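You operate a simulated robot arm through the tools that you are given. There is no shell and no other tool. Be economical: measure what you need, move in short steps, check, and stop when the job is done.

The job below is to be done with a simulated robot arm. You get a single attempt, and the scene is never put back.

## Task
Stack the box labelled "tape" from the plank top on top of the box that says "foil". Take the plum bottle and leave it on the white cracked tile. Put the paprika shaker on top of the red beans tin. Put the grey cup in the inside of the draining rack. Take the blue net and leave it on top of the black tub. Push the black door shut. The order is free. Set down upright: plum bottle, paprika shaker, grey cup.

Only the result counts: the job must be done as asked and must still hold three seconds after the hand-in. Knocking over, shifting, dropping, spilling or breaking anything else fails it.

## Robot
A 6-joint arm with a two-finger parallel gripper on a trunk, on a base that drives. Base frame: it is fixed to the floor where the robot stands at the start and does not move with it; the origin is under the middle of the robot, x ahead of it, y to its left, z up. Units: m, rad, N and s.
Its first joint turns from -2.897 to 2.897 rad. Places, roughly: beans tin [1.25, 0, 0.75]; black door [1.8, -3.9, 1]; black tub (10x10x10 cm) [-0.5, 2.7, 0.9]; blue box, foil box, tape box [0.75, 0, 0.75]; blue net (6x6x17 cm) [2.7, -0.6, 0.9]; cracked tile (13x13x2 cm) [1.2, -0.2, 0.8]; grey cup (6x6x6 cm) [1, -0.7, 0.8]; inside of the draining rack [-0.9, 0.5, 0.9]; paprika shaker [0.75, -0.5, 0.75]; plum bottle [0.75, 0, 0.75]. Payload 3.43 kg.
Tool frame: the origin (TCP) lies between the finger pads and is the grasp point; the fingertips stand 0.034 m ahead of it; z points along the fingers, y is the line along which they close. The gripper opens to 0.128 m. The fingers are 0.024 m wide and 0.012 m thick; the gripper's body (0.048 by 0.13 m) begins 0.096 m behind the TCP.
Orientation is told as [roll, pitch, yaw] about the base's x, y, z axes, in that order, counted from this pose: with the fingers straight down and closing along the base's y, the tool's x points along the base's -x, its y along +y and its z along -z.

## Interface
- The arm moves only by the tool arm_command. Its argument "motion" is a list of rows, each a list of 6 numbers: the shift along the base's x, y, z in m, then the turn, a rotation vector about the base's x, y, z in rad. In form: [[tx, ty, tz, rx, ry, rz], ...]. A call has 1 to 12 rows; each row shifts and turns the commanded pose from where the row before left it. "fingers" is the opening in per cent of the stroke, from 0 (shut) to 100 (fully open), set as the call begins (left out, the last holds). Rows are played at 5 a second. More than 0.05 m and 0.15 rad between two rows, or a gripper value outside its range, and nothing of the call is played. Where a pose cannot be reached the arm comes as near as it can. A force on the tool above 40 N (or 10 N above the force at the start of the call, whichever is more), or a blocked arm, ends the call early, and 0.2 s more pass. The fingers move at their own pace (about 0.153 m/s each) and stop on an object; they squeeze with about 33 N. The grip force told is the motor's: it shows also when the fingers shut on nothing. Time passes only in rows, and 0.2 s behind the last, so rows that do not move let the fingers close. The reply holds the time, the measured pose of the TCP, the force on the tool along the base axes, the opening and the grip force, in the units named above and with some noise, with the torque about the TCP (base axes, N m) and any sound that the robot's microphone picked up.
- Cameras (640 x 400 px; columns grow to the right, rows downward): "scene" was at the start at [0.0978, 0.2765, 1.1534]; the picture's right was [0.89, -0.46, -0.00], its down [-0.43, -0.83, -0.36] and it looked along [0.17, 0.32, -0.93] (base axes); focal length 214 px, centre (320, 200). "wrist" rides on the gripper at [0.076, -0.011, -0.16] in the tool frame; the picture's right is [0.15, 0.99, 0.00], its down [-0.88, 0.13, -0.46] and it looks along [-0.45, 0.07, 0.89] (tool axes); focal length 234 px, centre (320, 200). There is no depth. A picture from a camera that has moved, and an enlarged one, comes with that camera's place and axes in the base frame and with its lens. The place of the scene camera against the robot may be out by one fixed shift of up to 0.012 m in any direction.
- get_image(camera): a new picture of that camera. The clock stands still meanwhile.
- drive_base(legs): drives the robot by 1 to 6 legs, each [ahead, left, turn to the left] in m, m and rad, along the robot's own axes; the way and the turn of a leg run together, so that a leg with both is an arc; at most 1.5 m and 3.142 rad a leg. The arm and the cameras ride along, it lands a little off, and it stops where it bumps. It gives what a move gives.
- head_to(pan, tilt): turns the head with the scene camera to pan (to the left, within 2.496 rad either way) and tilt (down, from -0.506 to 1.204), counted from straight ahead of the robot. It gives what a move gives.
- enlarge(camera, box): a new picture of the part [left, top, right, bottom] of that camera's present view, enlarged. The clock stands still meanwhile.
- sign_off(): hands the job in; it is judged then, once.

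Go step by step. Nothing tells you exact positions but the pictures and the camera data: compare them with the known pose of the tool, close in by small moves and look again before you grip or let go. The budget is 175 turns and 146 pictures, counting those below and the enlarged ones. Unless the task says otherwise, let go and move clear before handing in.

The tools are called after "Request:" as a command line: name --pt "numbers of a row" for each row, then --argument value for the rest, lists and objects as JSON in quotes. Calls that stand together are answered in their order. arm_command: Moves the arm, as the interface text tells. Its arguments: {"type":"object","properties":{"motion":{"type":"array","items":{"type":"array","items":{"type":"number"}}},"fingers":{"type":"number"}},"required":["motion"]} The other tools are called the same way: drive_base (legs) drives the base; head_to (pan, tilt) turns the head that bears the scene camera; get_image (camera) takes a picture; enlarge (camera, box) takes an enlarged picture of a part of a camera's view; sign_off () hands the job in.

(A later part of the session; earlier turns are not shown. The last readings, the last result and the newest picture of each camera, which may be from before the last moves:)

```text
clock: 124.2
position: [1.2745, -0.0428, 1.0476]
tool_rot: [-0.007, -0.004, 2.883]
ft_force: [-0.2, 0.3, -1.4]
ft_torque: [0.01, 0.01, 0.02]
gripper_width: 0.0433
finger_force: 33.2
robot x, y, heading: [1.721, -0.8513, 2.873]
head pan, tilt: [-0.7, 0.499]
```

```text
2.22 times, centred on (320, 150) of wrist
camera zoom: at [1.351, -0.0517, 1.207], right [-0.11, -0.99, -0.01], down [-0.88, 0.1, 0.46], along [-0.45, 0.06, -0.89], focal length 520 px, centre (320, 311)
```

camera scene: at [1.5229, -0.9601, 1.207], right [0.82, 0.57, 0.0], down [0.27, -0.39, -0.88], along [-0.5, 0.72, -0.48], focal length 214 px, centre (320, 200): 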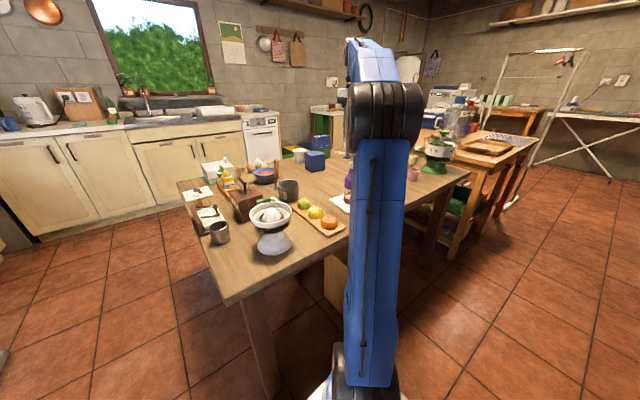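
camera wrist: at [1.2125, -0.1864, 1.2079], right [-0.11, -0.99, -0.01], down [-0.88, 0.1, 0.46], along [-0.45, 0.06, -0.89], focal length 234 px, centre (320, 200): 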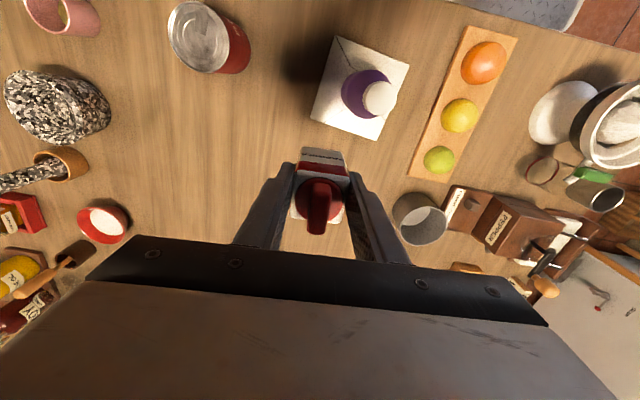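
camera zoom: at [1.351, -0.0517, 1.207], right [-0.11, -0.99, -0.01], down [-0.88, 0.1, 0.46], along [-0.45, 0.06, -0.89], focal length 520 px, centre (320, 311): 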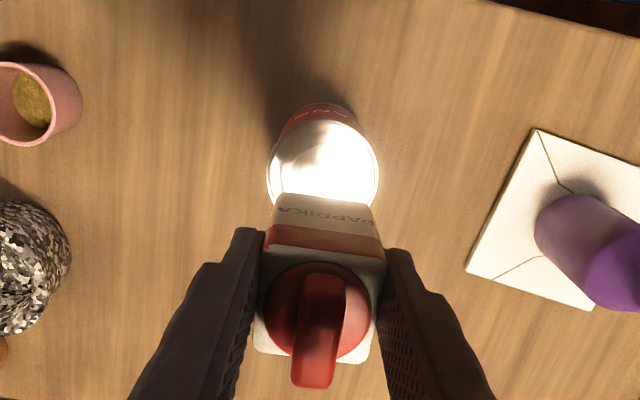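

Tin lid centred at (1.279,-0.043). Lower.

Request:
arm_command --pt "0.002 0 -0.02 0 0 0" --pt "0.002 0 -0.02 0 0 0" --pt "0 0 -0.02 0 0 0" --pt "0 0 -0.015 0 0 0" --pt "0 0 0 0 0 0"

Request:
enlarge --camera "wrist" --box '[220, 60, 420, 240]'

```text
clock: 125.4
position: [1.2776, -0.0426, 0.9733]
tool_rot: [-0.004, -0.001, 2.883]
ft_force: [0.0, -0.6, -1.4]
ft_torque: [-0.01, -0.03, 0.0]
gripper_width: 0.0435
finger_force: 32.7
robot x, y, heading: [1.7183, -0.8529, 2.873]
head pan, tilt: [-0.7, 0.499]
```

```text
2.22 times, centred on (320, 150) of wrist
camera zoom: at [1.3539, -0.0508, 1.1334], right [-0.11, -0.99, -0.01], down [-0.88, 0.1, 0.46], along [-0.45, 0.06, -0.89], focal length 520 px, centre (320, 311)
```

zoom: 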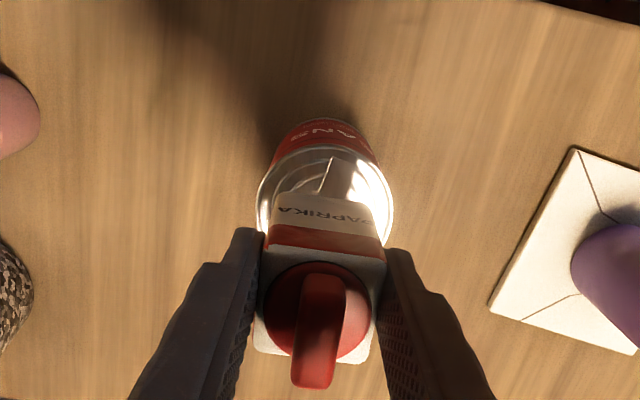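

Request:
arm_command --pt "0 0 -0.005 0 0 0" --pt "0 0 -0.004 0 0 0" --pt "0 0 -0.004 0 0 0" --pt "0 0 -0.003 0 0 0"

Request:
arm_command --pt "0 0 -0.002 0 0 0" --pt "0 0 -0.002 0 0 0"

Request:
enlarge --camera "wrist" --box '[220, 60, 420, 240]'

```text
clock: 126.4
position: [1.2792, -0.0426, 0.9558]
tool_rot: [-0.004, -0.002, 2.885]
ft_force: [0.6, 0.2, 0.0]
ft_torque: [0.02, 0.0, -0.03]
gripper_width: 0.0433
finger_force: 32.9
robot x, y, heading: [1.7162, -0.8508, 2.873]
head pan, tilt: [-0.7, 0.499]
```

```text
clock: 127.0
position: [1.2784, -0.0421, 0.9523]
tool_rot: [-0.005, -0.002, 2.884]
ft_force: [0.4, -1.5, -1.2]
ft_torque: [-0.03, -0.01, -0.03]
gripper_width: 0.0431
finger_force: 32.8
robot x, y, heading: [1.7167, -0.8496, 2.875]
head pan, tilt: [-0.7, 0.499]
```

```text
2.22 times, centred on (320, 150) of wrist
camera zoom: at [1.3542, -0.0518, 1.1123], right [-0.11, -0.99, -0.01], down [-0.88, 0.1, 0.46], along [-0.45, 0.06, -0.89], focal length 520 px, centre (320, 311)
```

zoom: 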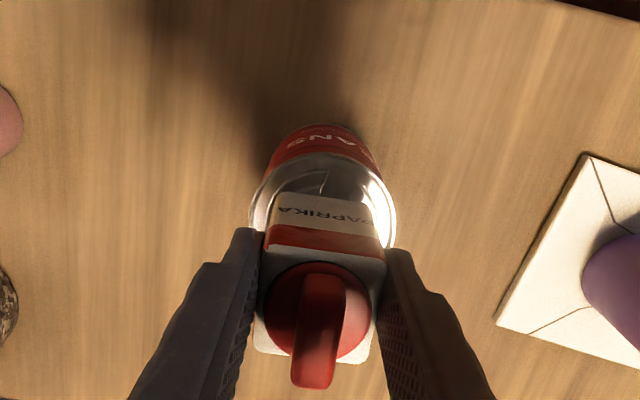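

Request:
arm_command --pt "0 0 -0.002 0 0 0" --pt "0 0 -0.002 0 0 0"

Request:
arm_command --pt "0 0 -0.0015 0 0 0" --pt "0 0 -0.0015 0 0 0"

Request:
arm_command --pt "0 0 -0.0015 0 0 0" --pt "0 0 -0.0015 0 0 0"

Request:
enlarge --camera "wrist" --box '[220, 60, 420, 240]'

```text
clock: 127.6
position: [1.2783, -0.0433, 0.9491]
tool_rot: [-0.005, -0.002, 2.883]
ft_force: [0.2, -0.1, -0.5]
ft_torque: [-0.01, -0.02, -0.03]
gripper_width: 0.0434
finger_force: 33.5
robot x, y, heading: [1.7146, -0.8526, 2.877]
head pan, tilt: [-0.7, 0.499]
```

```text
clock: 128.2
position: [1.2789, -0.0425, 0.9457]
tool_rot: [-0.005, -0.001, 2.883]
ft_force: [-1.1, -0.5, -0.9]
ft_torque: [0.02, 0.01, 0.01]
gripper_width: 0.043
finger_force: 33.3
robot x, y, heading: [1.7185, -0.8501, 2.878]
head pan, tilt: [-0.7, 0.499]
```

```text
clock: 128.8
position: [1.2789, -0.0435, 0.9427]
tool_rot: [-0.006, -0.001, 2.881]
ft_force: [0.6, 0.1, 0.2]
ft_torque: [0.05, -0.04, 0.04]
gripper_width: 0.0431
finger_force: 33.1
robot x, y, heading: [1.7218, -0.8563, 2.877]
head pan, tilt: [-0.7, 0.499]
```

```text
2.22 times, centred on (320, 150) of wrist
camera zoom: at [1.3547, -0.0509, 1.1029], right [-0.11, -0.99, -0.01], down [-0.88, 0.1, 0.46], along [-0.45, 0.06, -0.89], focal length 520 px, centre (320, 311)
```

zoom: 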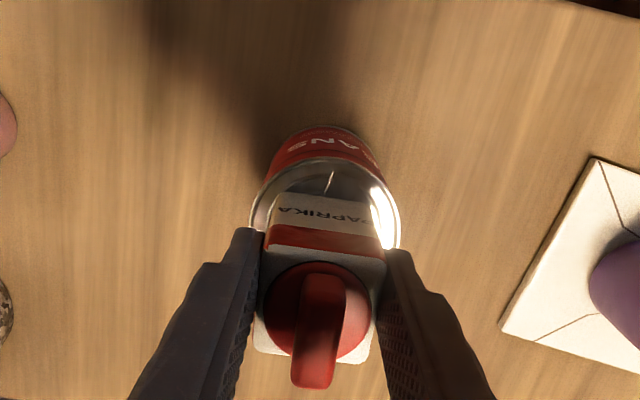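

Request:
arm_command --pt "0 0 -0.0015 0 0 0" --pt "0 0 -0.0015 0 0 0"

Request:
arm_command --pt "0 0 -0.0015 0 0 0" --pt "0 0 -0.0015 0 0 0"

Request:
arm_command --pt "0 0 -0.0015 0 0 0" --pt "0 0 -0.0015 0 0 0"

Request:
enlarge --camera "wrist" --box '[270, 110, 390, 210]'

```text
clock: 129.4
position: [1.2785, -0.0424, 0.9408]
tool_rot: [-0.006, -0.002, 2.882]
ft_force: [-0.3, 0.1, -0.9]
ft_torque: [-0.02, 0.01, 0.02]
gripper_width: 0.0431
finger_force: 33.4
robot x, y, heading: [1.717, -0.8498, 2.873]
head pan, tilt: [-0.7, 0.499]
```

```text
clock: 130.0
position: [1.2788, -0.0426, 0.9393]
tool_rot: [-0.007, -0.003, 2.884]
ft_force: [-1.8, 4.8, 23.5]
ft_torque: [0.03, 0.13, -0.03]
gripper_width: 0.0432
finger_force: 32.7
robot x, y, heading: [1.7172, -0.8513, 2.876]
head pan, tilt: [-0.7, 0.499]
```

```text
clock: 130.6
position: [1.2792, -0.0441, 0.9349]
tool_rot: [-0.008, -0.004, 2.883]
ft_force: [-0.9, 6.7, 24.3]
ft_torque: [0.11, 0.01, -0.03]
gripper_width: 0.0433
finger_force: 32.8
robot x, y, heading: [1.7189, -0.8496, 2.876]
head pan, tilt: [-0.7, 0.499]
```

```text
4.00 times, centred on (330, 160) of wrist
camera zoom: at [1.3556, -0.0521, 1.0948], right [-0.11, -0.99, -0.01], down [-0.88, 0.1, 0.46], along [-0.45, 0.06, -0.89], focal length 937 px, centre (280, 360)
```

zoom: 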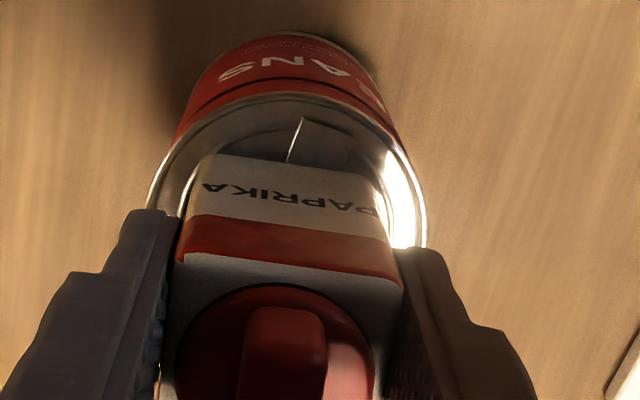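

Seated on the lid. Release and rise.

Request:
arm_command --pt "0 0 0.002 0 0 0" --pt "0 0 0 0 0 0" --pt "0 0 0 0 0 0" --fingers 70

Request:
arm_command --pt "0 0 0.02 0 0 0" --pt "0 0 0.04 0 0 0" --pt "0 0 0.05 0 0 0" --pt "0 0 0.05 0 0 0" --pt "0.02 -0.04 0.02 0 0 0" --pt "0.02 -0.04 0.0 0 0 0" --pt "0.02 -0.04 0.0 0 0 0" --pt "0.02 -0.04 0.0 0 0 0" --pt "0.0 -0.04 0.0 0 0 0"

Request:
get_image --camera "wrist"

Request:
head_to --pan -1.1 --tilt 0.4

Request:
get_image --camera "scene"

```text
clock: 131.4
position: [1.2788, -0.0438, 0.9371]
tool_rot: [-0.005, 0.0, 2.884]
ft_force: [-0.3, 0.5, 0.7]
ft_torque: [0.01, -0.01, 0.02]
gripper_width: 0.0896
finger_force: 0.0
robot x, y, heading: [1.7159, -0.8525, 2.878]
head pan, tilt: [-0.7, 0.499]
```

```text
clock: 133.4
position: [1.3608, -0.2419, 1.1144]
tool_rot: [-0.005, -0.002, 2.883]
ft_force: [0.3, 1.2, 0.9]
ft_torque: [-0.07, -0.04, 0.0]
gripper_width: 0.0898
finger_force: 0.1
robot x, y, heading: [1.7176, -0.8506, 2.878]
head pan, tilt: [-0.7, 0.499]
```

```text
73 pictures are left
camera wrist: at [1.4359, -0.2507, 1.2733], right [-0.11, -0.99, 0.0], down [-0.88, 0.1, 0.46], along [-0.45, 0.06, -0.89], focal length 234 px, centre (320, 200)
```

wrist: 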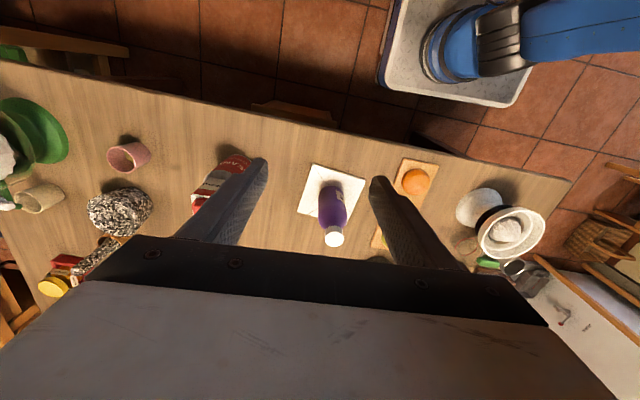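

```text
clock: 134.2
position: [1.3593, -0.2417, 1.1145]
tool_rot: [-0.005, -0.003, 2.885]
ft_force: [0.2, 0.6, 0.0]
ft_torque: [0.01, 0.0, 0.0]
gripper_width: 0.0895
finger_force: 0.0
robot x, y, heading: [1.7198, -0.854, 2.875]
head pan, tilt: [-1.1, 0.4]
```

```text
72 pictures are left
camera scene: at [1.5558, -0.9443, 1.2162], right [0.98, 0.2, 0.0], down [0.08, -0.38, -0.92], along [-0.19, 0.9, -0.39], focal length 214 px, centre (320, 200)
```

scene: 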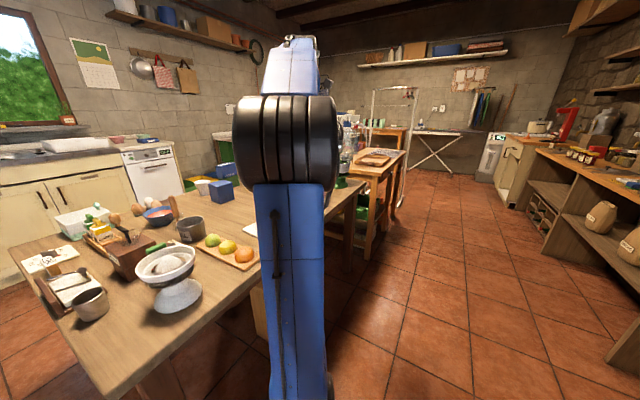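

Tuck the arm a bit and rotate right to run along the aisle, to look at the net on the bench.

Request:
arm_command --pt "0.01 -0.04 0.01 0 0 0" --pt "0.01 -0.04 0.01 0 0 0" --pt "0.01 -0.04 0.01 0 0 0" --pt "0.01 -0.04 0.01 0 0 0"

Request:
drive_base --legs '[[0, 0, -1.575]]'

Request:
head_to --pan -1.2 --tilt 0.4

Request:
get_image --camera "scene"

Request:
get_image --camera "wrist"

Request:
head_to --pan 1.0 --tilt 0.6

Request:
get_image --camera "scene"

```text
clock: 135.2
position: [1.4015, -0.4036, 1.1567]
tool_rot: [-0.004, -0.002, 2.882]
ft_force: [0.2, 0.9, 0.3]
ft_torque: [-0.1, -0.01, -0.04]
gripper_width: 0.0898
finger_force: 0.0
robot x, y, heading: [1.7168, -0.8532, 2.872]
head pan, tilt: [-1.1, 0.4]
```

```text
clock: 139.4
position: [2.1608, -0.5281, 1.1567]
tool_rot: [-0.003, -0.002, 1.324]
ft_force: [-0.4, 0.4, 0.8]
ft_torque: [-0.01, -0.03, -0.01]
gripper_width: 0.0896
finger_force: 0.1
robot x, y, heading: [1.7145, -0.852, 1.319]
head pan, tilt: [-1.1, 0.4]
```

```text
clock: 140.1
position: [2.1604, -0.5293, 1.1578]
tool_rot: [-0.005, 0.0, 1.325]
ft_force: [-0.8, 0.3, -0.5]
ft_torque: [0.03, 0.02, 0.0]
gripper_width: 0.0897
finger_force: 0.0
robot x, y, heading: [1.7189, -0.85, 1.318]
head pan, tilt: [-1.201, 0.4]
```

```text
71 pictures are left
camera scene: at [1.609, -0.7004, 1.2162], right [0.12, -0.99, 0.0], down [-0.39, -0.05, -0.92], along [0.91, 0.11, -0.39], focal length 214 px, centre (320, 200)
```

scene: 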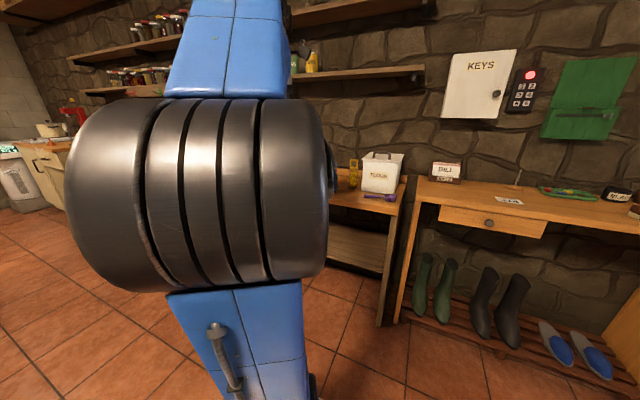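

```text
70 pictures are left
camera wrist: at [2.153, -0.604, 1.3168], right [-0.99, 0.1, -0.01], down [0.09, 0.89, 0.46], along [0.05, 0.45, -0.89], focal length 234 px, centre (320, 200)
```

wrist: 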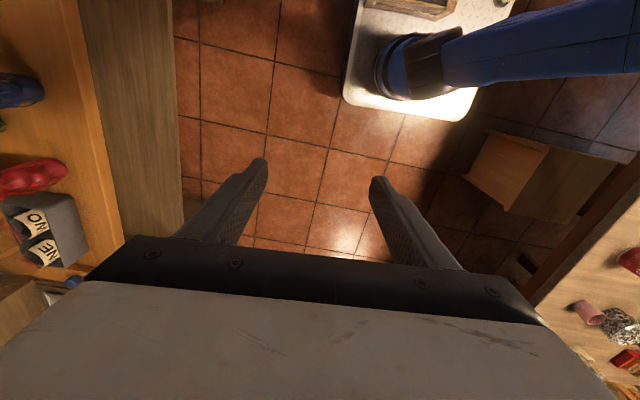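

```text
clock: 142.2
position: [2.1617, -0.5279, 1.1572]
tool_rot: [-0.004, -0.001, 1.324]
ft_force: [-0.3, 0.3, 0.2]
ft_torque: [0.04, -0.02, 0.0]
gripper_width: 0.0896
finger_force: 0.0
robot x, y, heading: [1.7187, -0.8509, 1.319]
head pan, tilt: [1.0, 0.6]
```

```text
69 pictures are left
camera scene: at [1.457, -0.6463, 1.198], right [0.73, 0.68, 0.0], down [0.38, -0.41, -0.83], along [-0.56, 0.61, -0.56], focal length 214 px, centre (320, 200)
```

scene: 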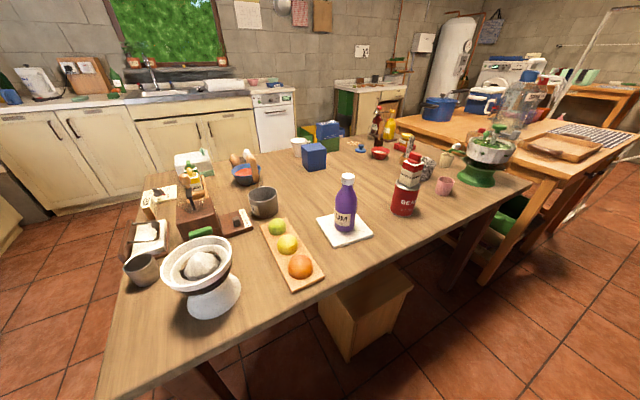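

Paprika stands on the tin. Now look closer at the bench for the blue net.

Request:
arm_command --pt "0.04 -0.01 0 0 0 0" --pt "0.04 -0.01 0 0 0 0" --pt "0.04 -0.01 0 0 0 0" --pt "0.04 -0.01 0 0 0 0" --pt "0.04 -0.01 0 0 0 0" --fingers 100

Request:
get_image --camera "wrist"

```text
clock: 143.4
position: [2.3601, -0.5803, 1.1542]
tool_rot: [-0.007, -0.001, 1.324]
ft_force: [-0.4, -0.3, 0.4]
ft_torque: [-0.01, -0.09, 0.0]
gripper_width: 0.1281
finger_force: 0.1
robot x, y, heading: [1.7156, -0.8474, 1.314]
head pan, tilt: [1.0, 0.6]
```

```text
68 pictures are left
camera wrist: at [2.3512, -0.6551, 1.3138], right [-1.0, 0.1, -0.01], down [0.08, 0.89, 0.46], along [0.05, 0.45, -0.89], focal length 234 px, centre (320, 200)
```

wrist: 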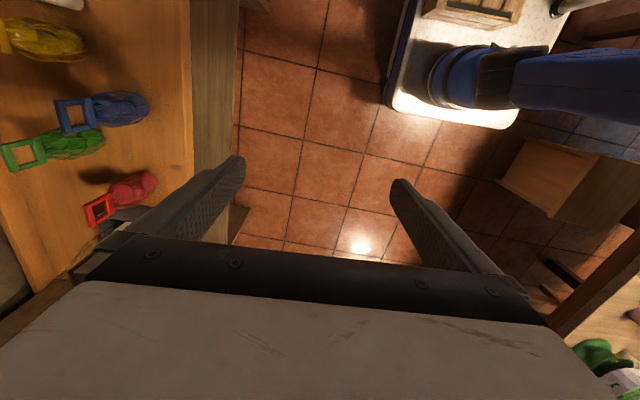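

Four nets stand on the bench; the blue one is around (2.72,-0.65). Strafe closer.

Request:
drive_base --legs '[[0, -0.2, 0]]'

Request:
get_image --camera "wrist"

Request:
head_to --pan -1.6 --tilt 0.4

Request:
get_image --camera "scene"

```text
clock: 145.0
position: [2.5582, -0.637, 1.1542]
tool_rot: [-0.005, -0.002, 1.316]
ft_force: [0.2, 0.0, -0.4]
ft_torque: [-0.04, -0.01, 0.0]
gripper_width: 0.128
finger_force: 0.0
robot x, y, heading: [1.9129, -0.9048, 1.31]
head pan, tilt: [1.0, 0.6]
```

```text
67 pictures are left
camera wrist: at [2.5487, -0.7123, 1.313], right [-0.99, 0.11, -0.01], down [0.09, 0.88, 0.46], along [0.05, 0.45, -0.89], focal length 234 px, centre (320, 200)
```

wrist: 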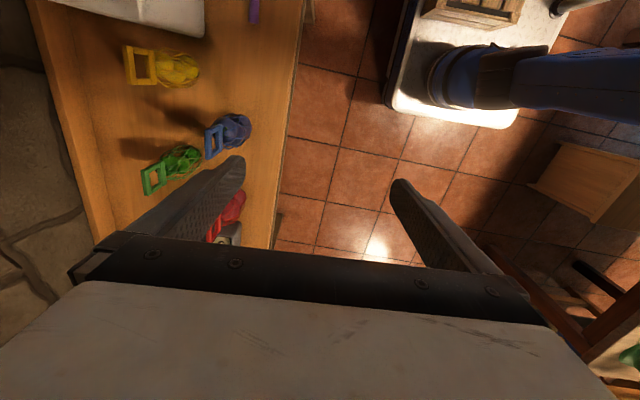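

```text
clock: 147.3
position: [2.5582, -0.6357, 1.1545]
tool_rot: [-0.005, -0.003, 1.316]
ft_force: [-1.2, 0.3, 0.2]
ft_torque: [0.0, -0.03, -0.01]
gripper_width: 0.1277
finger_force: 0.0
robot x, y, heading: [1.9123, -0.9046, 1.311]
head pan, tilt: [-1.6, 0.4]
```

```text
66 pictures are left
camera scene: at [1.8021, -0.7875, 1.2162], right [-0.29, -0.96, 0.0], down [-0.37, 0.11, -0.92], along [0.88, -0.26, -0.39], focal length 214 px, centre (320, 200)
```

scene: 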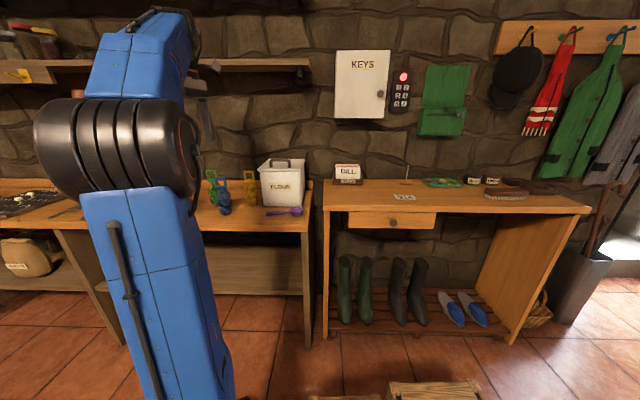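

Request:
enlarge --camera "scene" --box '[190, 150, 310, 230]'

Request:
enlarge --camera "wrist" --box '[120, 30, 320, 190]'

```text
5.00 times, centred on (250, 190) of scene
camera zoom: at [1.8021, -0.7875, 1.2162], right [-0.29, -0.96, 0.0], down [-0.37, 0.11, -0.92], along [0.88, -0.26, -0.39], focal length 1072 px, centre (670, 250)
```

zoom: 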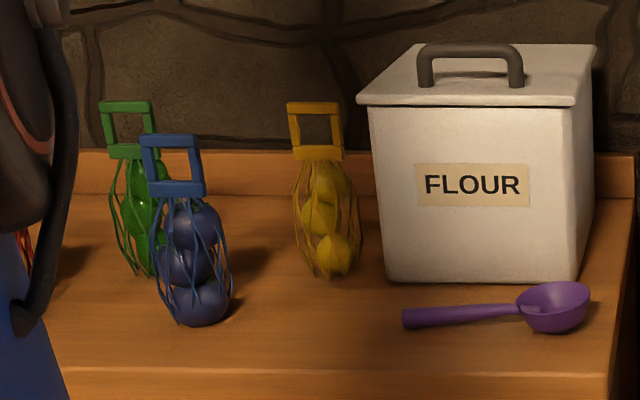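

```text
2.50 times, centred on (220, 110) of wrist
camera zoom: at [2.5487, -0.7123, 1.313], right [-0.99, 0.11, -0.01], down [0.09, 0.88, 0.46], along [0.05, 0.45, -0.89], focal length 585 px, centre (570, 425)
```

zoom: 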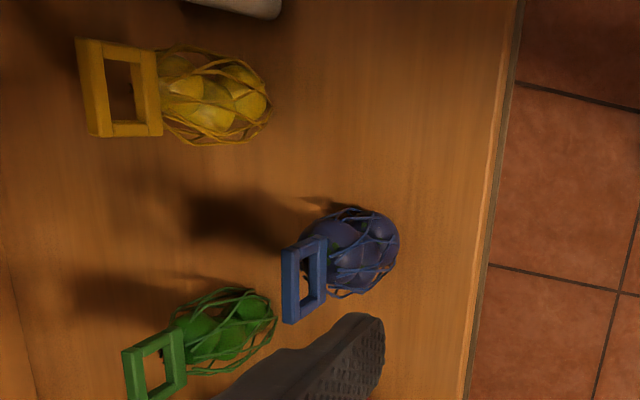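

Blue net handle top ≈ (2.727,-0.646,0.96), frame plane normal to about x, so current finger direction fits. Move above it.

Request:
arm_command --pt "0.04 -0.0025 0 0 0 0" --pt "0.04 -0.0025 -0.02 0 0 0" --pt "0.04 -0.0025 -0.02 0 0 0" --pt "0.04 -0.0025 -0.02 0 0 0" --pt "0 0 0 0 0 0" --fingers 62

Request:
get_image --camera "wrist"

```text
clock: 148.5
position: [2.7197, -0.6511, 1.098]
tool_rot: [-0.006, -0.002, 1.314]
ft_force: [-0.2, -1.1, -0.2]
ft_torque: [-0.03, 0.01, 0.03]
gripper_width: 0.0794
finger_force: 0.1
robot x, y, heading: [1.9118, -0.9, 1.31]
head pan, tilt: [-1.6, 0.4]
```

```text
63 pictures are left
camera wrist: at [2.7099, -0.7268, 1.2578], right [-0.99, 0.11, -0.01], down [0.09, 0.88, 0.46], along [0.05, 0.45, -0.89], focal length 234 px, centre (320, 200)
```

wrist: 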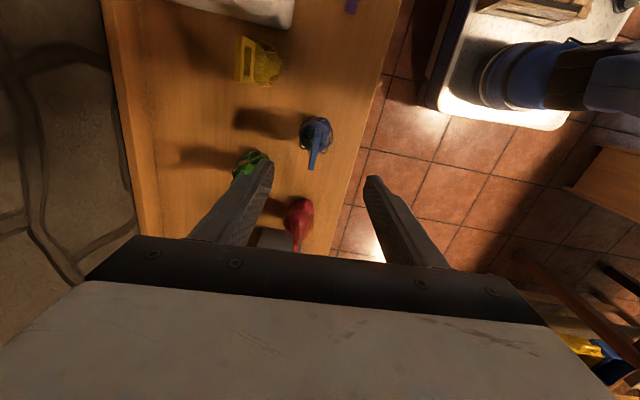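

Request:
enlarge --camera "wrist" --box '[260, 90, 380, 190]'

```text
4.00 times, centred on (320, 140) of wrist
camera zoom: at [2.7099, -0.7268, 1.2578], right [-0.99, 0.11, -0.01], down [0.09, 0.88, 0.46], along [0.05, 0.45, -0.89], focal length 937 px, centre (320, 440)
```

zoom: 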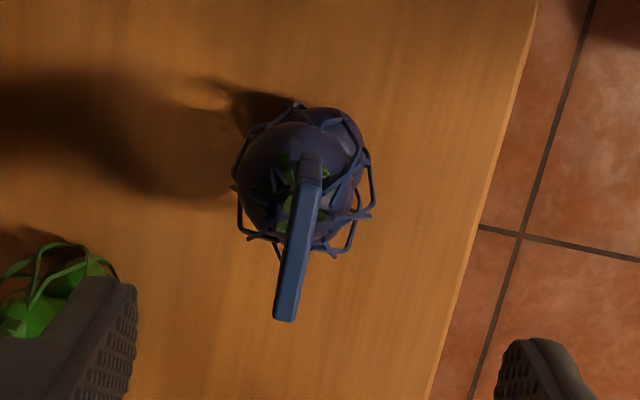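

Request:
arm_command --pt "0.006 0.002 -0.03 0 0 0" --pt "0 0 -0.04 0 0 0" --pt "0 0 -0.04 0 0 0" --pt "0 0 -0.025 0 0 0" --pt "0 0 0 0 0 0"

Request:
get_image --camera "wrist"

```text
clock: 149.7
position: [2.7236, -0.6425, 0.9585]
tool_rot: [-0.005, -0.002, 1.317]
ft_force: [-0.5, -0.2, 0.8]
ft_torque: [0.06, 0.0, -0.02]
gripper_width: 0.0792
finger_force: 0.1
robot x, y, heading: [1.9132, -0.9042, 1.31]
head pan, tilt: [-1.6, 0.4]
```

```text
61 pictures are left
camera wrist: at [2.713, -0.7181, 1.1197], right [-0.99, 0.11, -0.01], down [0.09, 0.88, 0.46], along [0.05, 0.45, -0.89], focal length 234 px, centre (320, 200)
```

wrist: 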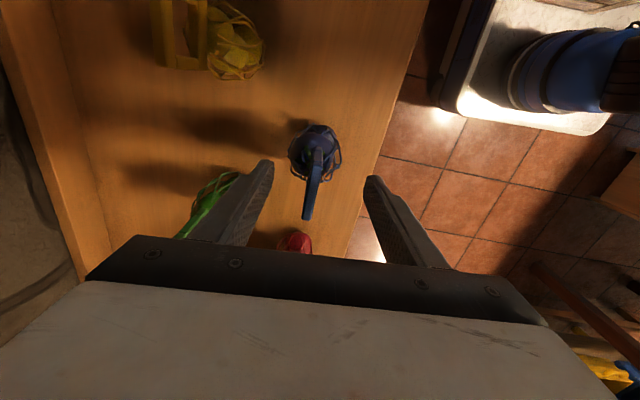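

Request:
arm_command --pt "0.002 -0.006 -0.013 0 0 0" --pt "0 0 0 0 0 0"

Request:
arm_command --pt "0 0 0 0 0 0" --pt "0 0 0 0 0 0" --pt "0 0 0 0 0 0" --pt "0 0 0 0 0 0" --fingers 0

Request:
arm_command --pt "0 0 0.005 0 0 0" --pt "0 0 0.01 0 0 0" --pt "0 0 0.015 0 0 0" --pt "0 0 0.015 0 0 0"

Request:
get_image --camera "wrist"

Request:
enlarge --camera "scene" --box '[190, 150, 310, 230]'

```text
clock: 150.3
position: [2.7244, -0.6495, 0.9466]
tool_rot: [-0.005, -0.002, 1.316]
ft_force: [0.0, -0.2, -0.4]
ft_torque: [0.0, 0.03, -0.01]
gripper_width: 0.0796
finger_force: 0.2
robot x, y, heading: [1.9141, -0.9042, 1.308]
head pan, tilt: [-1.6, 0.4]
```

```text
clock: 151.3
position: [2.7237, -0.6493, 0.9476]
tool_rot: [-0.006, -0.001, 1.317]
ft_force: [0.3, -0.4, 0.2]
ft_torque: [-0.03, -0.01, -0.01]
gripper_width: 0.0081
finger_force: 32.9
robot x, y, heading: [1.914, -0.9, 1.307]
head pan, tilt: [-1.6, 0.4]
```

```text
clock: 152.3
position: [2.7273, -0.652, 0.9914]
tool_rot: [-0.007, -0.002, 1.315]
ft_force: [0.6, -0.1, -1.4]
ft_torque: [-0.06, -0.03, -0.01]
gripper_width: 0.008
finger_force: 32.9
robot x, y, heading: [1.9099, -0.9045, 1.306]
head pan, tilt: [-1.6, 0.4]
```

```text
60 pictures are left
camera wrist: at [2.7179, -0.7265, 1.1504], right [-0.99, 0.11, -0.01], down [0.09, 0.88, 0.46], along [0.05, 0.45, -0.89], focal length 234 px, centre (320, 200)
```

wrist: 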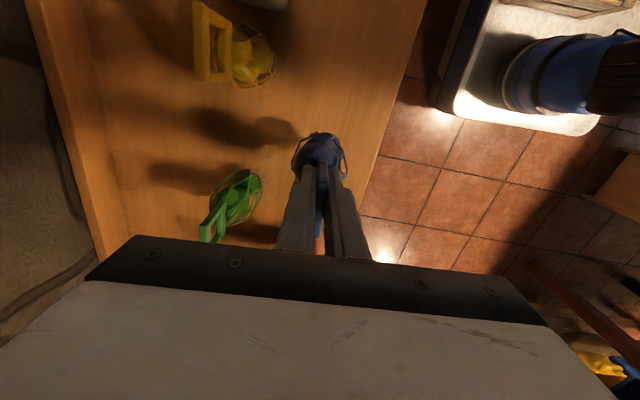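

```text
5.00 times, centred on (250, 190) of scene
camera zoom: at [1.8022, -0.7875, 1.2162], right [-0.29, -0.96, 0.0], down [-0.37, 0.11, -0.92], along [0.88, -0.27, -0.39], focal length 1072 px, centre (670, 250)
```

zoom: 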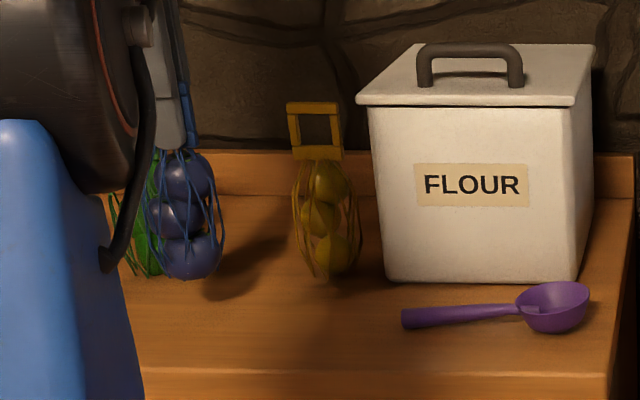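

Net is lifted. Raise and retract the arm for driving.

Request:
arm_command --pt "0 0 0.02 0 0 0" --pt "0 0 0.03 0 0 0" --pt "0 0 0.03 0 0 0" --pt "0 0 0.03 0 0 0" --pt "0 0 0.03 0 0 0" --pt "-0.02 0.004 0.015 0 0 0" --pt "-0.03 0.007 0.01 0 0 0" --pt "-0.035 0.009 0 0 0 0" --pt "-0.035 0.009 0 0 0 0" --pt "-0.035 0.009 0 0 0 0" --pt "-0.035 0.009 0 0 0 0" --pt "-0.035 0.009 0 0 0 0"

Request:
arm_command --pt "-0.035 0.009 0 0 0 0" --pt "-0.035 0.009 0 0 0 0" --pt "-0.035 0.009 0 0 0 0" --pt "-0.035 0.009 0 0 0 0" --pt "-0.035 0.009 0 0 0 0" --pt "-0.03 0.009 0 0 0 0" --pt "-0.02 0.009 0 0 0 0"

Request:
get_image --camera "wrist"

```text
clock: 154.9
position: [2.4964, -0.5932, 1.1376]
tool_rot: [-0.004, -0.001, 1.314]
ft_force: [-0.3, 0.3, -2.3]
ft_torque: [-0.04, 0.13, 0.02]
gripper_width: 0.0078
finger_force: 32.7
out of reach, approached as far as the arm can: row 5, 6
robot x, y, heading: [1.9145, -0.9028, 1.306]
head pan, tilt: [-1.6, 0.4]
```

```text
clock: 156.5
position: [2.2661, -0.5322, 1.141]
tool_rot: [-0.006, -0.002, 1.314]
ft_force: [0.9, 0.3, -1.6]
ft_torque: [-0.02, 0.04, 0.0]
gripper_width: 0.008
finger_force: 33.2
robot x, y, heading: [1.9124, -0.9009, 1.313]
head pan, tilt: [-1.6, 0.4]
```

```text
58 pictures are left
camera wrist: at [2.2574, -0.6075, 1.3006], right [-0.99, 0.11, -0.01], down [0.09, 0.88, 0.46], along [0.05, 0.45, -0.89], focal length 234 px, centre (320, 200)
```

wrist: 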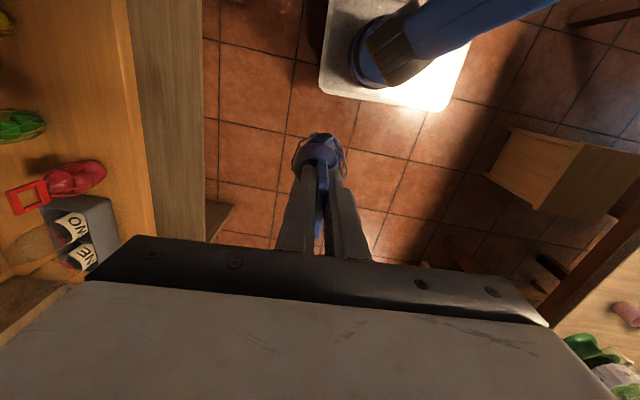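

Net held. Drive back out of the aisle, turn, and go along the corridor to the near side.

Request:
drive_base --legs '[[-0.6, 0, 0], [0, 0, 1.566]]'

Request:
head_to --pan 0.2 --tilt 0.6

Request:
get_image --camera "scene"

```text
clock: 163.8
position: [1.3732, -1.1513, 1.141]
tool_rot: [-0.004, -0.002, 2.936]
ft_force: [0.1, 0.0, -1.4]
ft_torque: [0.02, -0.02, 0.01]
gripper_width: 0.0079
finger_force: 33.2
robot x, y, heading: [1.7612, -1.4869, 2.928]
head pan, tilt: [-1.6, 0.4]
```

```text
clock: 165.6
position: [1.374, -1.1512, 1.1415]
tool_rot: [-0.006, -0.004, 2.936]
ft_force: [0.3, 0.5, -1.5]
ft_torque: [0.02, -0.01, 0.01]
gripper_width: 0.0078
finger_force: 33.6
robot x, y, heading: [1.7574, -1.4851, 2.935]
head pan, tilt: [0.201, 0.6]
```

```text
57 pictures are left
camera scene: at [1.5394, -1.6763, 1.198], right [0.01, 1.0, 0.0], down [0.56, -0.01, -0.83], along [-0.83, 0.01, -0.56], focal length 214 px, centre (320, 200)
```

scene: 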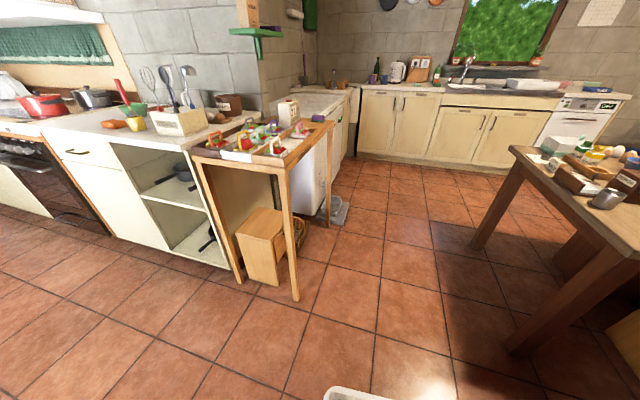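

Request:
drive_base --legs '[[0, 0, -0.055], [1.05, 0, 0], [1.03, 0, 0]]'

Request:
head_to --pan -1.3 --tilt 0.5

Request:
get_image --camera "scene"

```text
clock: 176.4
position: [-0.632, -0.5889, 1.1418]
tool_rot: [-0.005, -0.002, 2.874]
ft_force: [0.1, -0.8, -0.7]
ft_torque: [-0.02, -0.01, -0.01]
gripper_width: 0.0075
finger_force: 33.1
robot x, y, heading: [-0.2664, -0.9462, 2.866]
head pan, tilt: [0.201, 0.6]
```

```text
clock: 178.1
position: [-0.6308, -0.589, 1.1423]
tool_rot: [-0.004, -0.002, 2.874]
ft_force: [0.0, 0.0, -1.3]
ft_torque: [0.0, -0.01, 0.0]
gripper_width: 0.0077
finger_force: 32.7
robot x, y, heading: [-0.2663, -0.9493, 2.868]
head pan, tilt: [-1.3, 0.499]
```

```text
56 pictures are left
camera scene: at [-0.41, -1.0395, 1.207], right [1.0, 0.0, 0.0], down [0.0, -0.48, -0.88], along [0.0, 0.88, -0.48], focal length 214 px, centre (320, 200)
```

scene: 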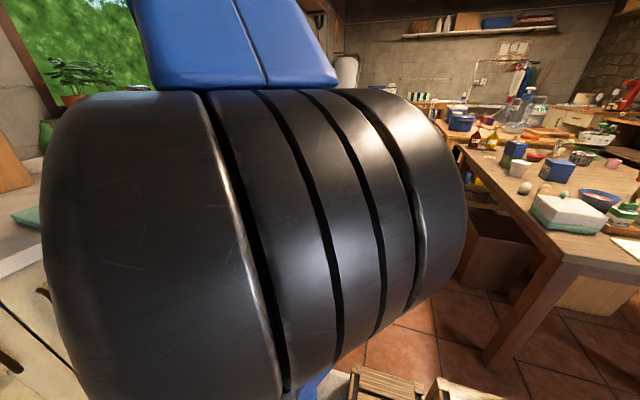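

Request:
drive_base --legs '[[0.12, 0, 0], [0, -1.3, 0]]'

Request:
head_to --pan -2.0 --tilt 0.5

Request:
get_image --camera "scene"

Request:
head_to --pan -0.4 --tilt 0.5

Request:
get_image --camera "scene"

```text
clock: 185.6
position: [-0.3675, 0.7359, 1.1408]
tool_rot: [-0.004, -0.003, 2.854]
ft_force: [0.1, -1.2, -1.6]
ft_torque: [-0.03, -0.01, -0.02]
gripper_width: 0.0077
finger_force: 33.1
robot x, y, heading: [-0.0103, 0.3712, 2.845]
head pan, tilt: [-1.3, 0.499]
```

```text
clock: 186.7
position: [-0.3666, 0.7364, 1.1405]
tool_rot: [-0.005, -0.002, 2.855]
ft_force: [-0.7, -0.7, -1.7]
ft_torque: [-0.03, 0.0, 0.02]
gripper_width: 0.0079
finger_force: 33.5
robot x, y, heading: [-0.0059, 0.3733, 2.844]
head pan, tilt: [-2.0, 0.499]
```

```text
55 pictures are left
camera scene: at [-0.0975, 0.2593, 1.207], right [0.75, -0.66, 0.0], down [-0.32, -0.36, -0.88], along [0.58, 0.66, -0.48], focal length 214 px, centre (320, 200)
```

scene: 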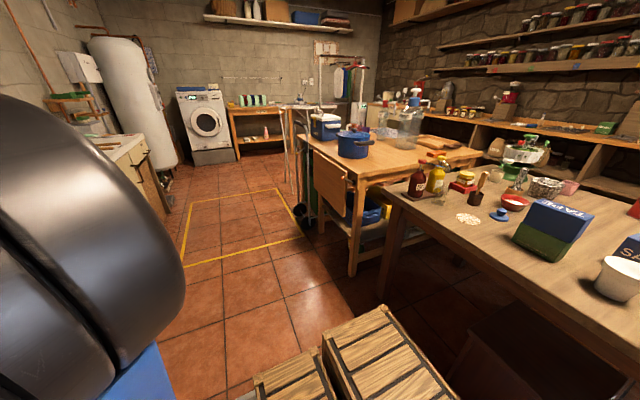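

```text
clock: 188.4
position: [-0.3676, 0.737, 1.1406]
tool_rot: [-0.005, -0.001, 2.853]
ft_force: [-0.3, 0.1, -2.1]
ft_torque: [-0.01, -0.02, -0.02]
gripper_width: 0.0079
finger_force: 33.4
robot x, y, heading: [-0.0081, 0.3729, 2.847]
head pan, tilt: [-0.4, 0.499]
```

```text
54 pictures are left
camera scene: at [-0.2276, 0.2494, 1.207], right [0.64, 0.77, 0.0], down [0.37, -0.31, -0.88], along [-0.67, 0.56, -0.48], focal length 214 px, centre (320, 200)
```

scene: 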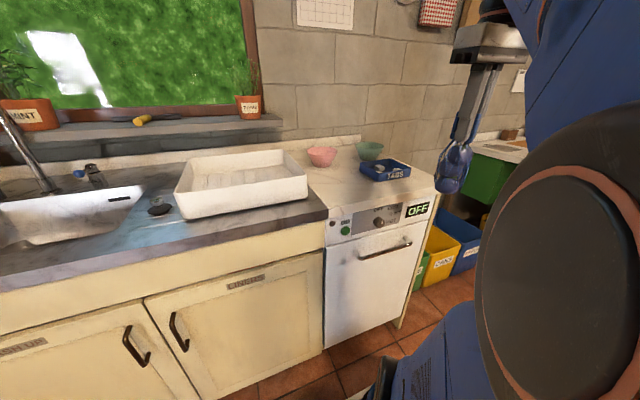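

Request:
drive_base --legs '[[0.06, 0, 0.03], [0, -1.0, 0], [0, -1.0, 0]]'

Request:
head_to --pan 0.0 --tilt 0.6

Request:
get_image --camera "scene"

Request:
get_image --camera "wrist"

```text
clock: 198.9
position: [0.043, 2.6799, 1.1417]
tool_rot: [-0.005, -0.002, 2.923]
ft_force: [0.2, 0.3, -1.2]
ft_torque: [-0.01, -0.01, -0.01]
gripper_width: 0.0078
finger_force: 32.6
robot x, y, heading: [0.4277, 2.3427, 2.912]
head pan, tilt: [-0.4, 0.499]
```

```text
clock: 199.8
position: [0.0423, 2.6796, 1.1409]
tool_rot: [-0.006, -0.002, 2.921]
ft_force: [-0.7, -0.2, -1.0]
ft_torque: [0.04, -0.01, 0.03]
gripper_width: 0.0077
finger_force: 33.2
robot x, y, heading: [0.4231, 2.3367, 2.914]
head pan, tilt: [0.0, 0.6]
```

```text
53 pictures are left
camera scene: at [0.2031, 2.1704, 1.198], right [0.23, 0.97, 0.0], down [0.55, -0.13, -0.83], along [-0.8, 0.19, -0.56], focal length 214 px, centre (320, 200)
```

scene: 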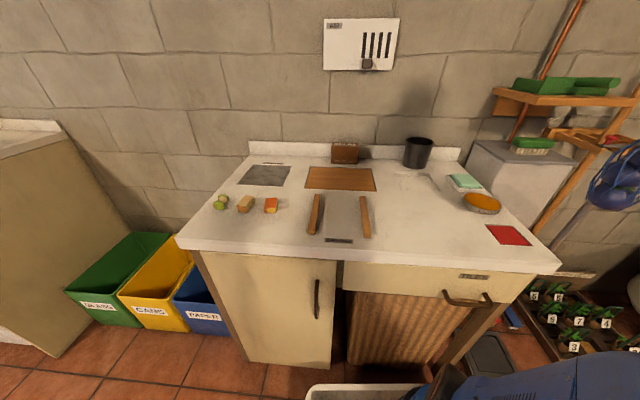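

```text
52 pictures are left
camera wrist: at [0.119, 2.6744, 1.3008], right [-0.07, -1.0, -0.01], down [-0.89, 0.06, 0.46], along [-0.45, 0.04, -0.89], focal length 234 px, centre (320, 200)
```

wrist: 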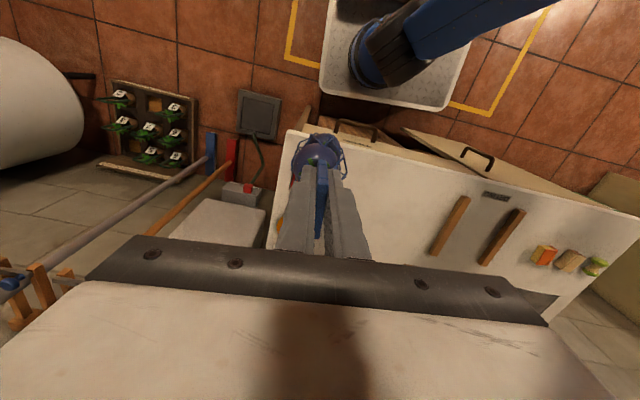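

Request:
enlarge --camera "scene" --box '[370, 110, 470, 190]'

```text
5.00 times, centred on (420, 150) of scene
camera zoom: at [0.2031, 2.1704, 1.198], right [0.23, 0.97, 0.0], down [0.55, -0.13, -0.83], along [-0.8, 0.19, -0.56], focal length 1072 px, centre (-180, 450)
```

zoom: 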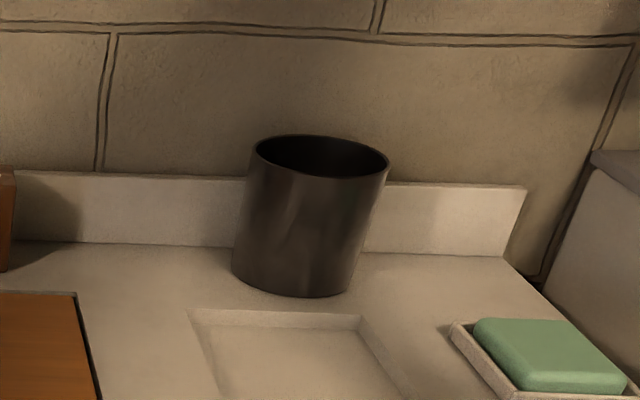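

The tub looks like an open black cylinder at about (-0.44,2.70). Edge a bit closer, then look into it from above.

Request:
drive_base --legs '[[0.07, -0.1, 0]]'

Request:
arm_command --pt "-0.035 0 0 0 0 0" --pt "-0.035 0 0 0 0 0" --pt "-0.035 0 0 0 0 0" --pt "-0.035 0 0 0 0 0" --pt "-0.035 0 0 0 0 0" --pt "-0.03 0 0 0 0 0"

Request:
get_image --camera "wrist"

```text
clock: 201.1
position: [-0.0032, 2.7926, 1.1413]
tool_rot: [-0.005, -0.003, 2.921]
ft_force: [-0.5, 0.4, -1.9]
ft_torque: [-0.02, -0.03, -0.01]
gripper_width: 0.0079
finger_force: 32.2
robot x, y, heading: [0.3787, 2.4519, 2.913]
head pan, tilt: [0.0, 0.6]
```

```text
clock: 202.5
position: [-0.2072, 2.7943, 1.143]
tool_rot: [-0.007, -0.005, 2.92]
ft_force: [0.2, 0.4, -1.8]
ft_torque: [0.03, 0.03, -0.04]
gripper_width: 0.0077
finger_force: 32.5
robot x, y, heading: [0.3811, 2.4522, 2.918]
head pan, tilt: [0.0, 0.6]
```

```text
50 pictures are left
camera wrist: at [-0.1304, 2.7877, 1.3019], right [-0.07, -1.0, -0.01], down [-0.89, 0.06, 0.46], along [-0.46, 0.04, -0.89], focal length 234 px, centre (320, 200)
```

wrist: 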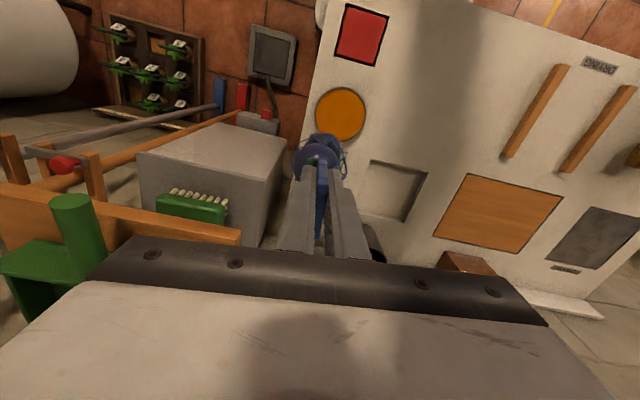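

Request:
arm_command --pt "0 -0.03 0 0 0 0" --pt "0 -0.03 0 0 0 0" --pt "-0.02 -0.03 0 0 0 0" --pt "-0.03 0 0 0 0 0" --pt "-0.03 0 0 0 0 0" --pt "0 0 0 0 0 0"

Request:
get_image --camera "wrist"

Request:
get_image --camera "scene"

```text
clock: 203.9
position: [-0.2891, 2.7009, 1.1431]
tool_rot: [-0.007, -0.002, 2.92]
ft_force: [0.1, 0.6, -2.2]
ft_torque: [0.0, 0.01, -0.01]
gripper_width: 0.0078
finger_force: 33.4
robot x, y, heading: [0.3796, 2.4527, 2.918]
head pan, tilt: [0.0, 0.6]
```

```text
49 pictures are left
camera wrist: at [-0.2136, 2.6958, 1.3024], right [-0.07, -1.0, -0.01], down [-0.89, 0.06, 0.46], along [-0.45, 0.04, -0.89], focal length 234 px, centre (320, 200)
```

wrist: 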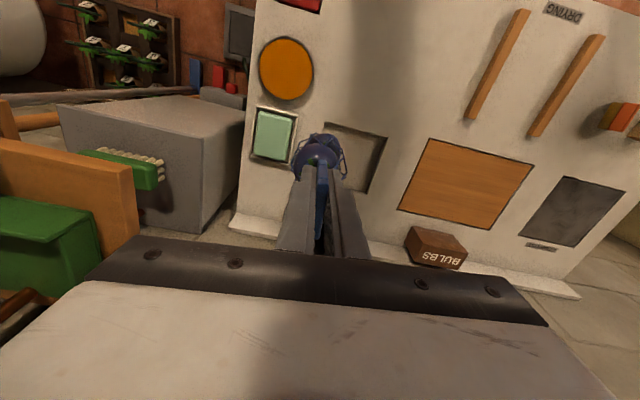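

```text
48 pictures are left
camera scene: at [0.1576, 2.2826, 1.1979], right [0.23, 0.97, 0.0], down [0.55, -0.13, -0.83], along [-0.8, 0.19, -0.57], focal length 214 px, centre (320, 200)
```

scene: 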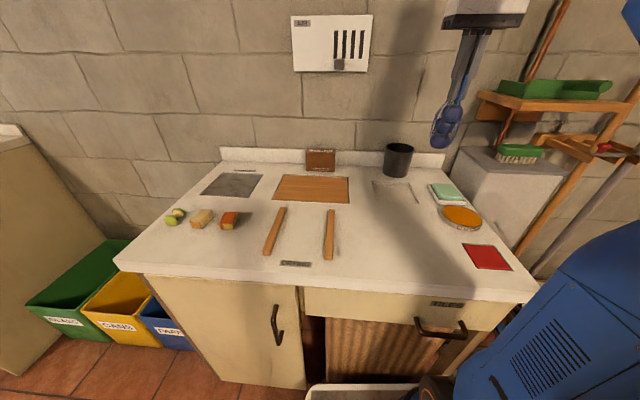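

Request:
arm_command --pt "0 -0.035 0 0 0 0" --pt "0 -0.035 0 0 0 0" --pt "0 -0.03 0 0 0 0" --pt "-0.03 0 0 0 0 0" --pt "-0.03 0 0 0 0 0" --pt "-0.03 0 0 0 0 0" --pt "0 0 0 0 0 0"

Request:
get_image --camera "wrist"

```text
clock: 205.5
position: [-0.3785, 2.6032, 1.1421]
tool_rot: [-0.006, 0.0, 2.922]
ft_force: [-0.1, 0.2, -0.7]
ft_torque: [0.0, -0.03, -0.01]
gripper_width: 0.0076
finger_force: 33.1
robot x, y, heading: [0.3808, 2.452, 2.919]
head pan, tilt: [0.0, 0.6]
```

```text
47 pictures are left
camera wrist: at [-0.3022, 2.5955, 1.3017], right [-0.07, -1.0, -0.01], down [-0.89, 0.06, 0.46], along [-0.45, 0.04, -0.89], focal length 234 px, centre (320, 200)
```

wrist: 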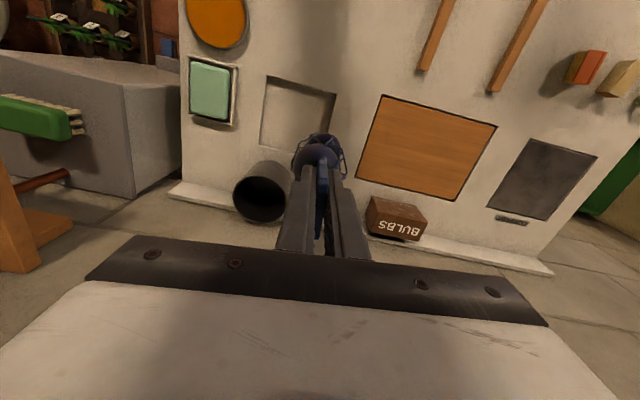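

Request:
enlarge --camera "wrist" --box '[200, 130, 340, 240]'

```text
3.64 times, centred on (270, 185) of wrist
camera zoom: at [-0.3022, 2.5955, 1.3017], right [-0.07, -1.0, -0.01], down [-0.89, 0.06, 0.46], along [-0.45, 0.04, -0.89], focal length 852 px, centre (502, 254)
```

zoom: 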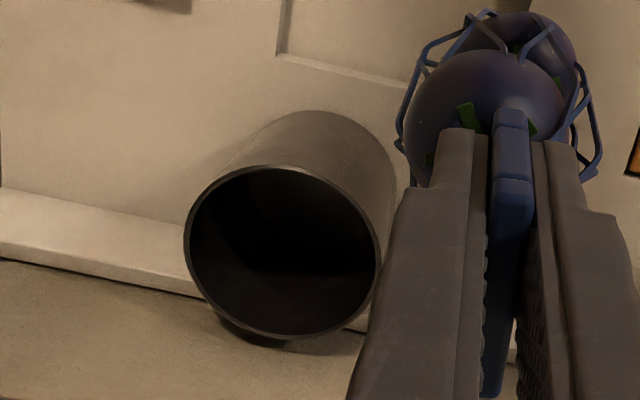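

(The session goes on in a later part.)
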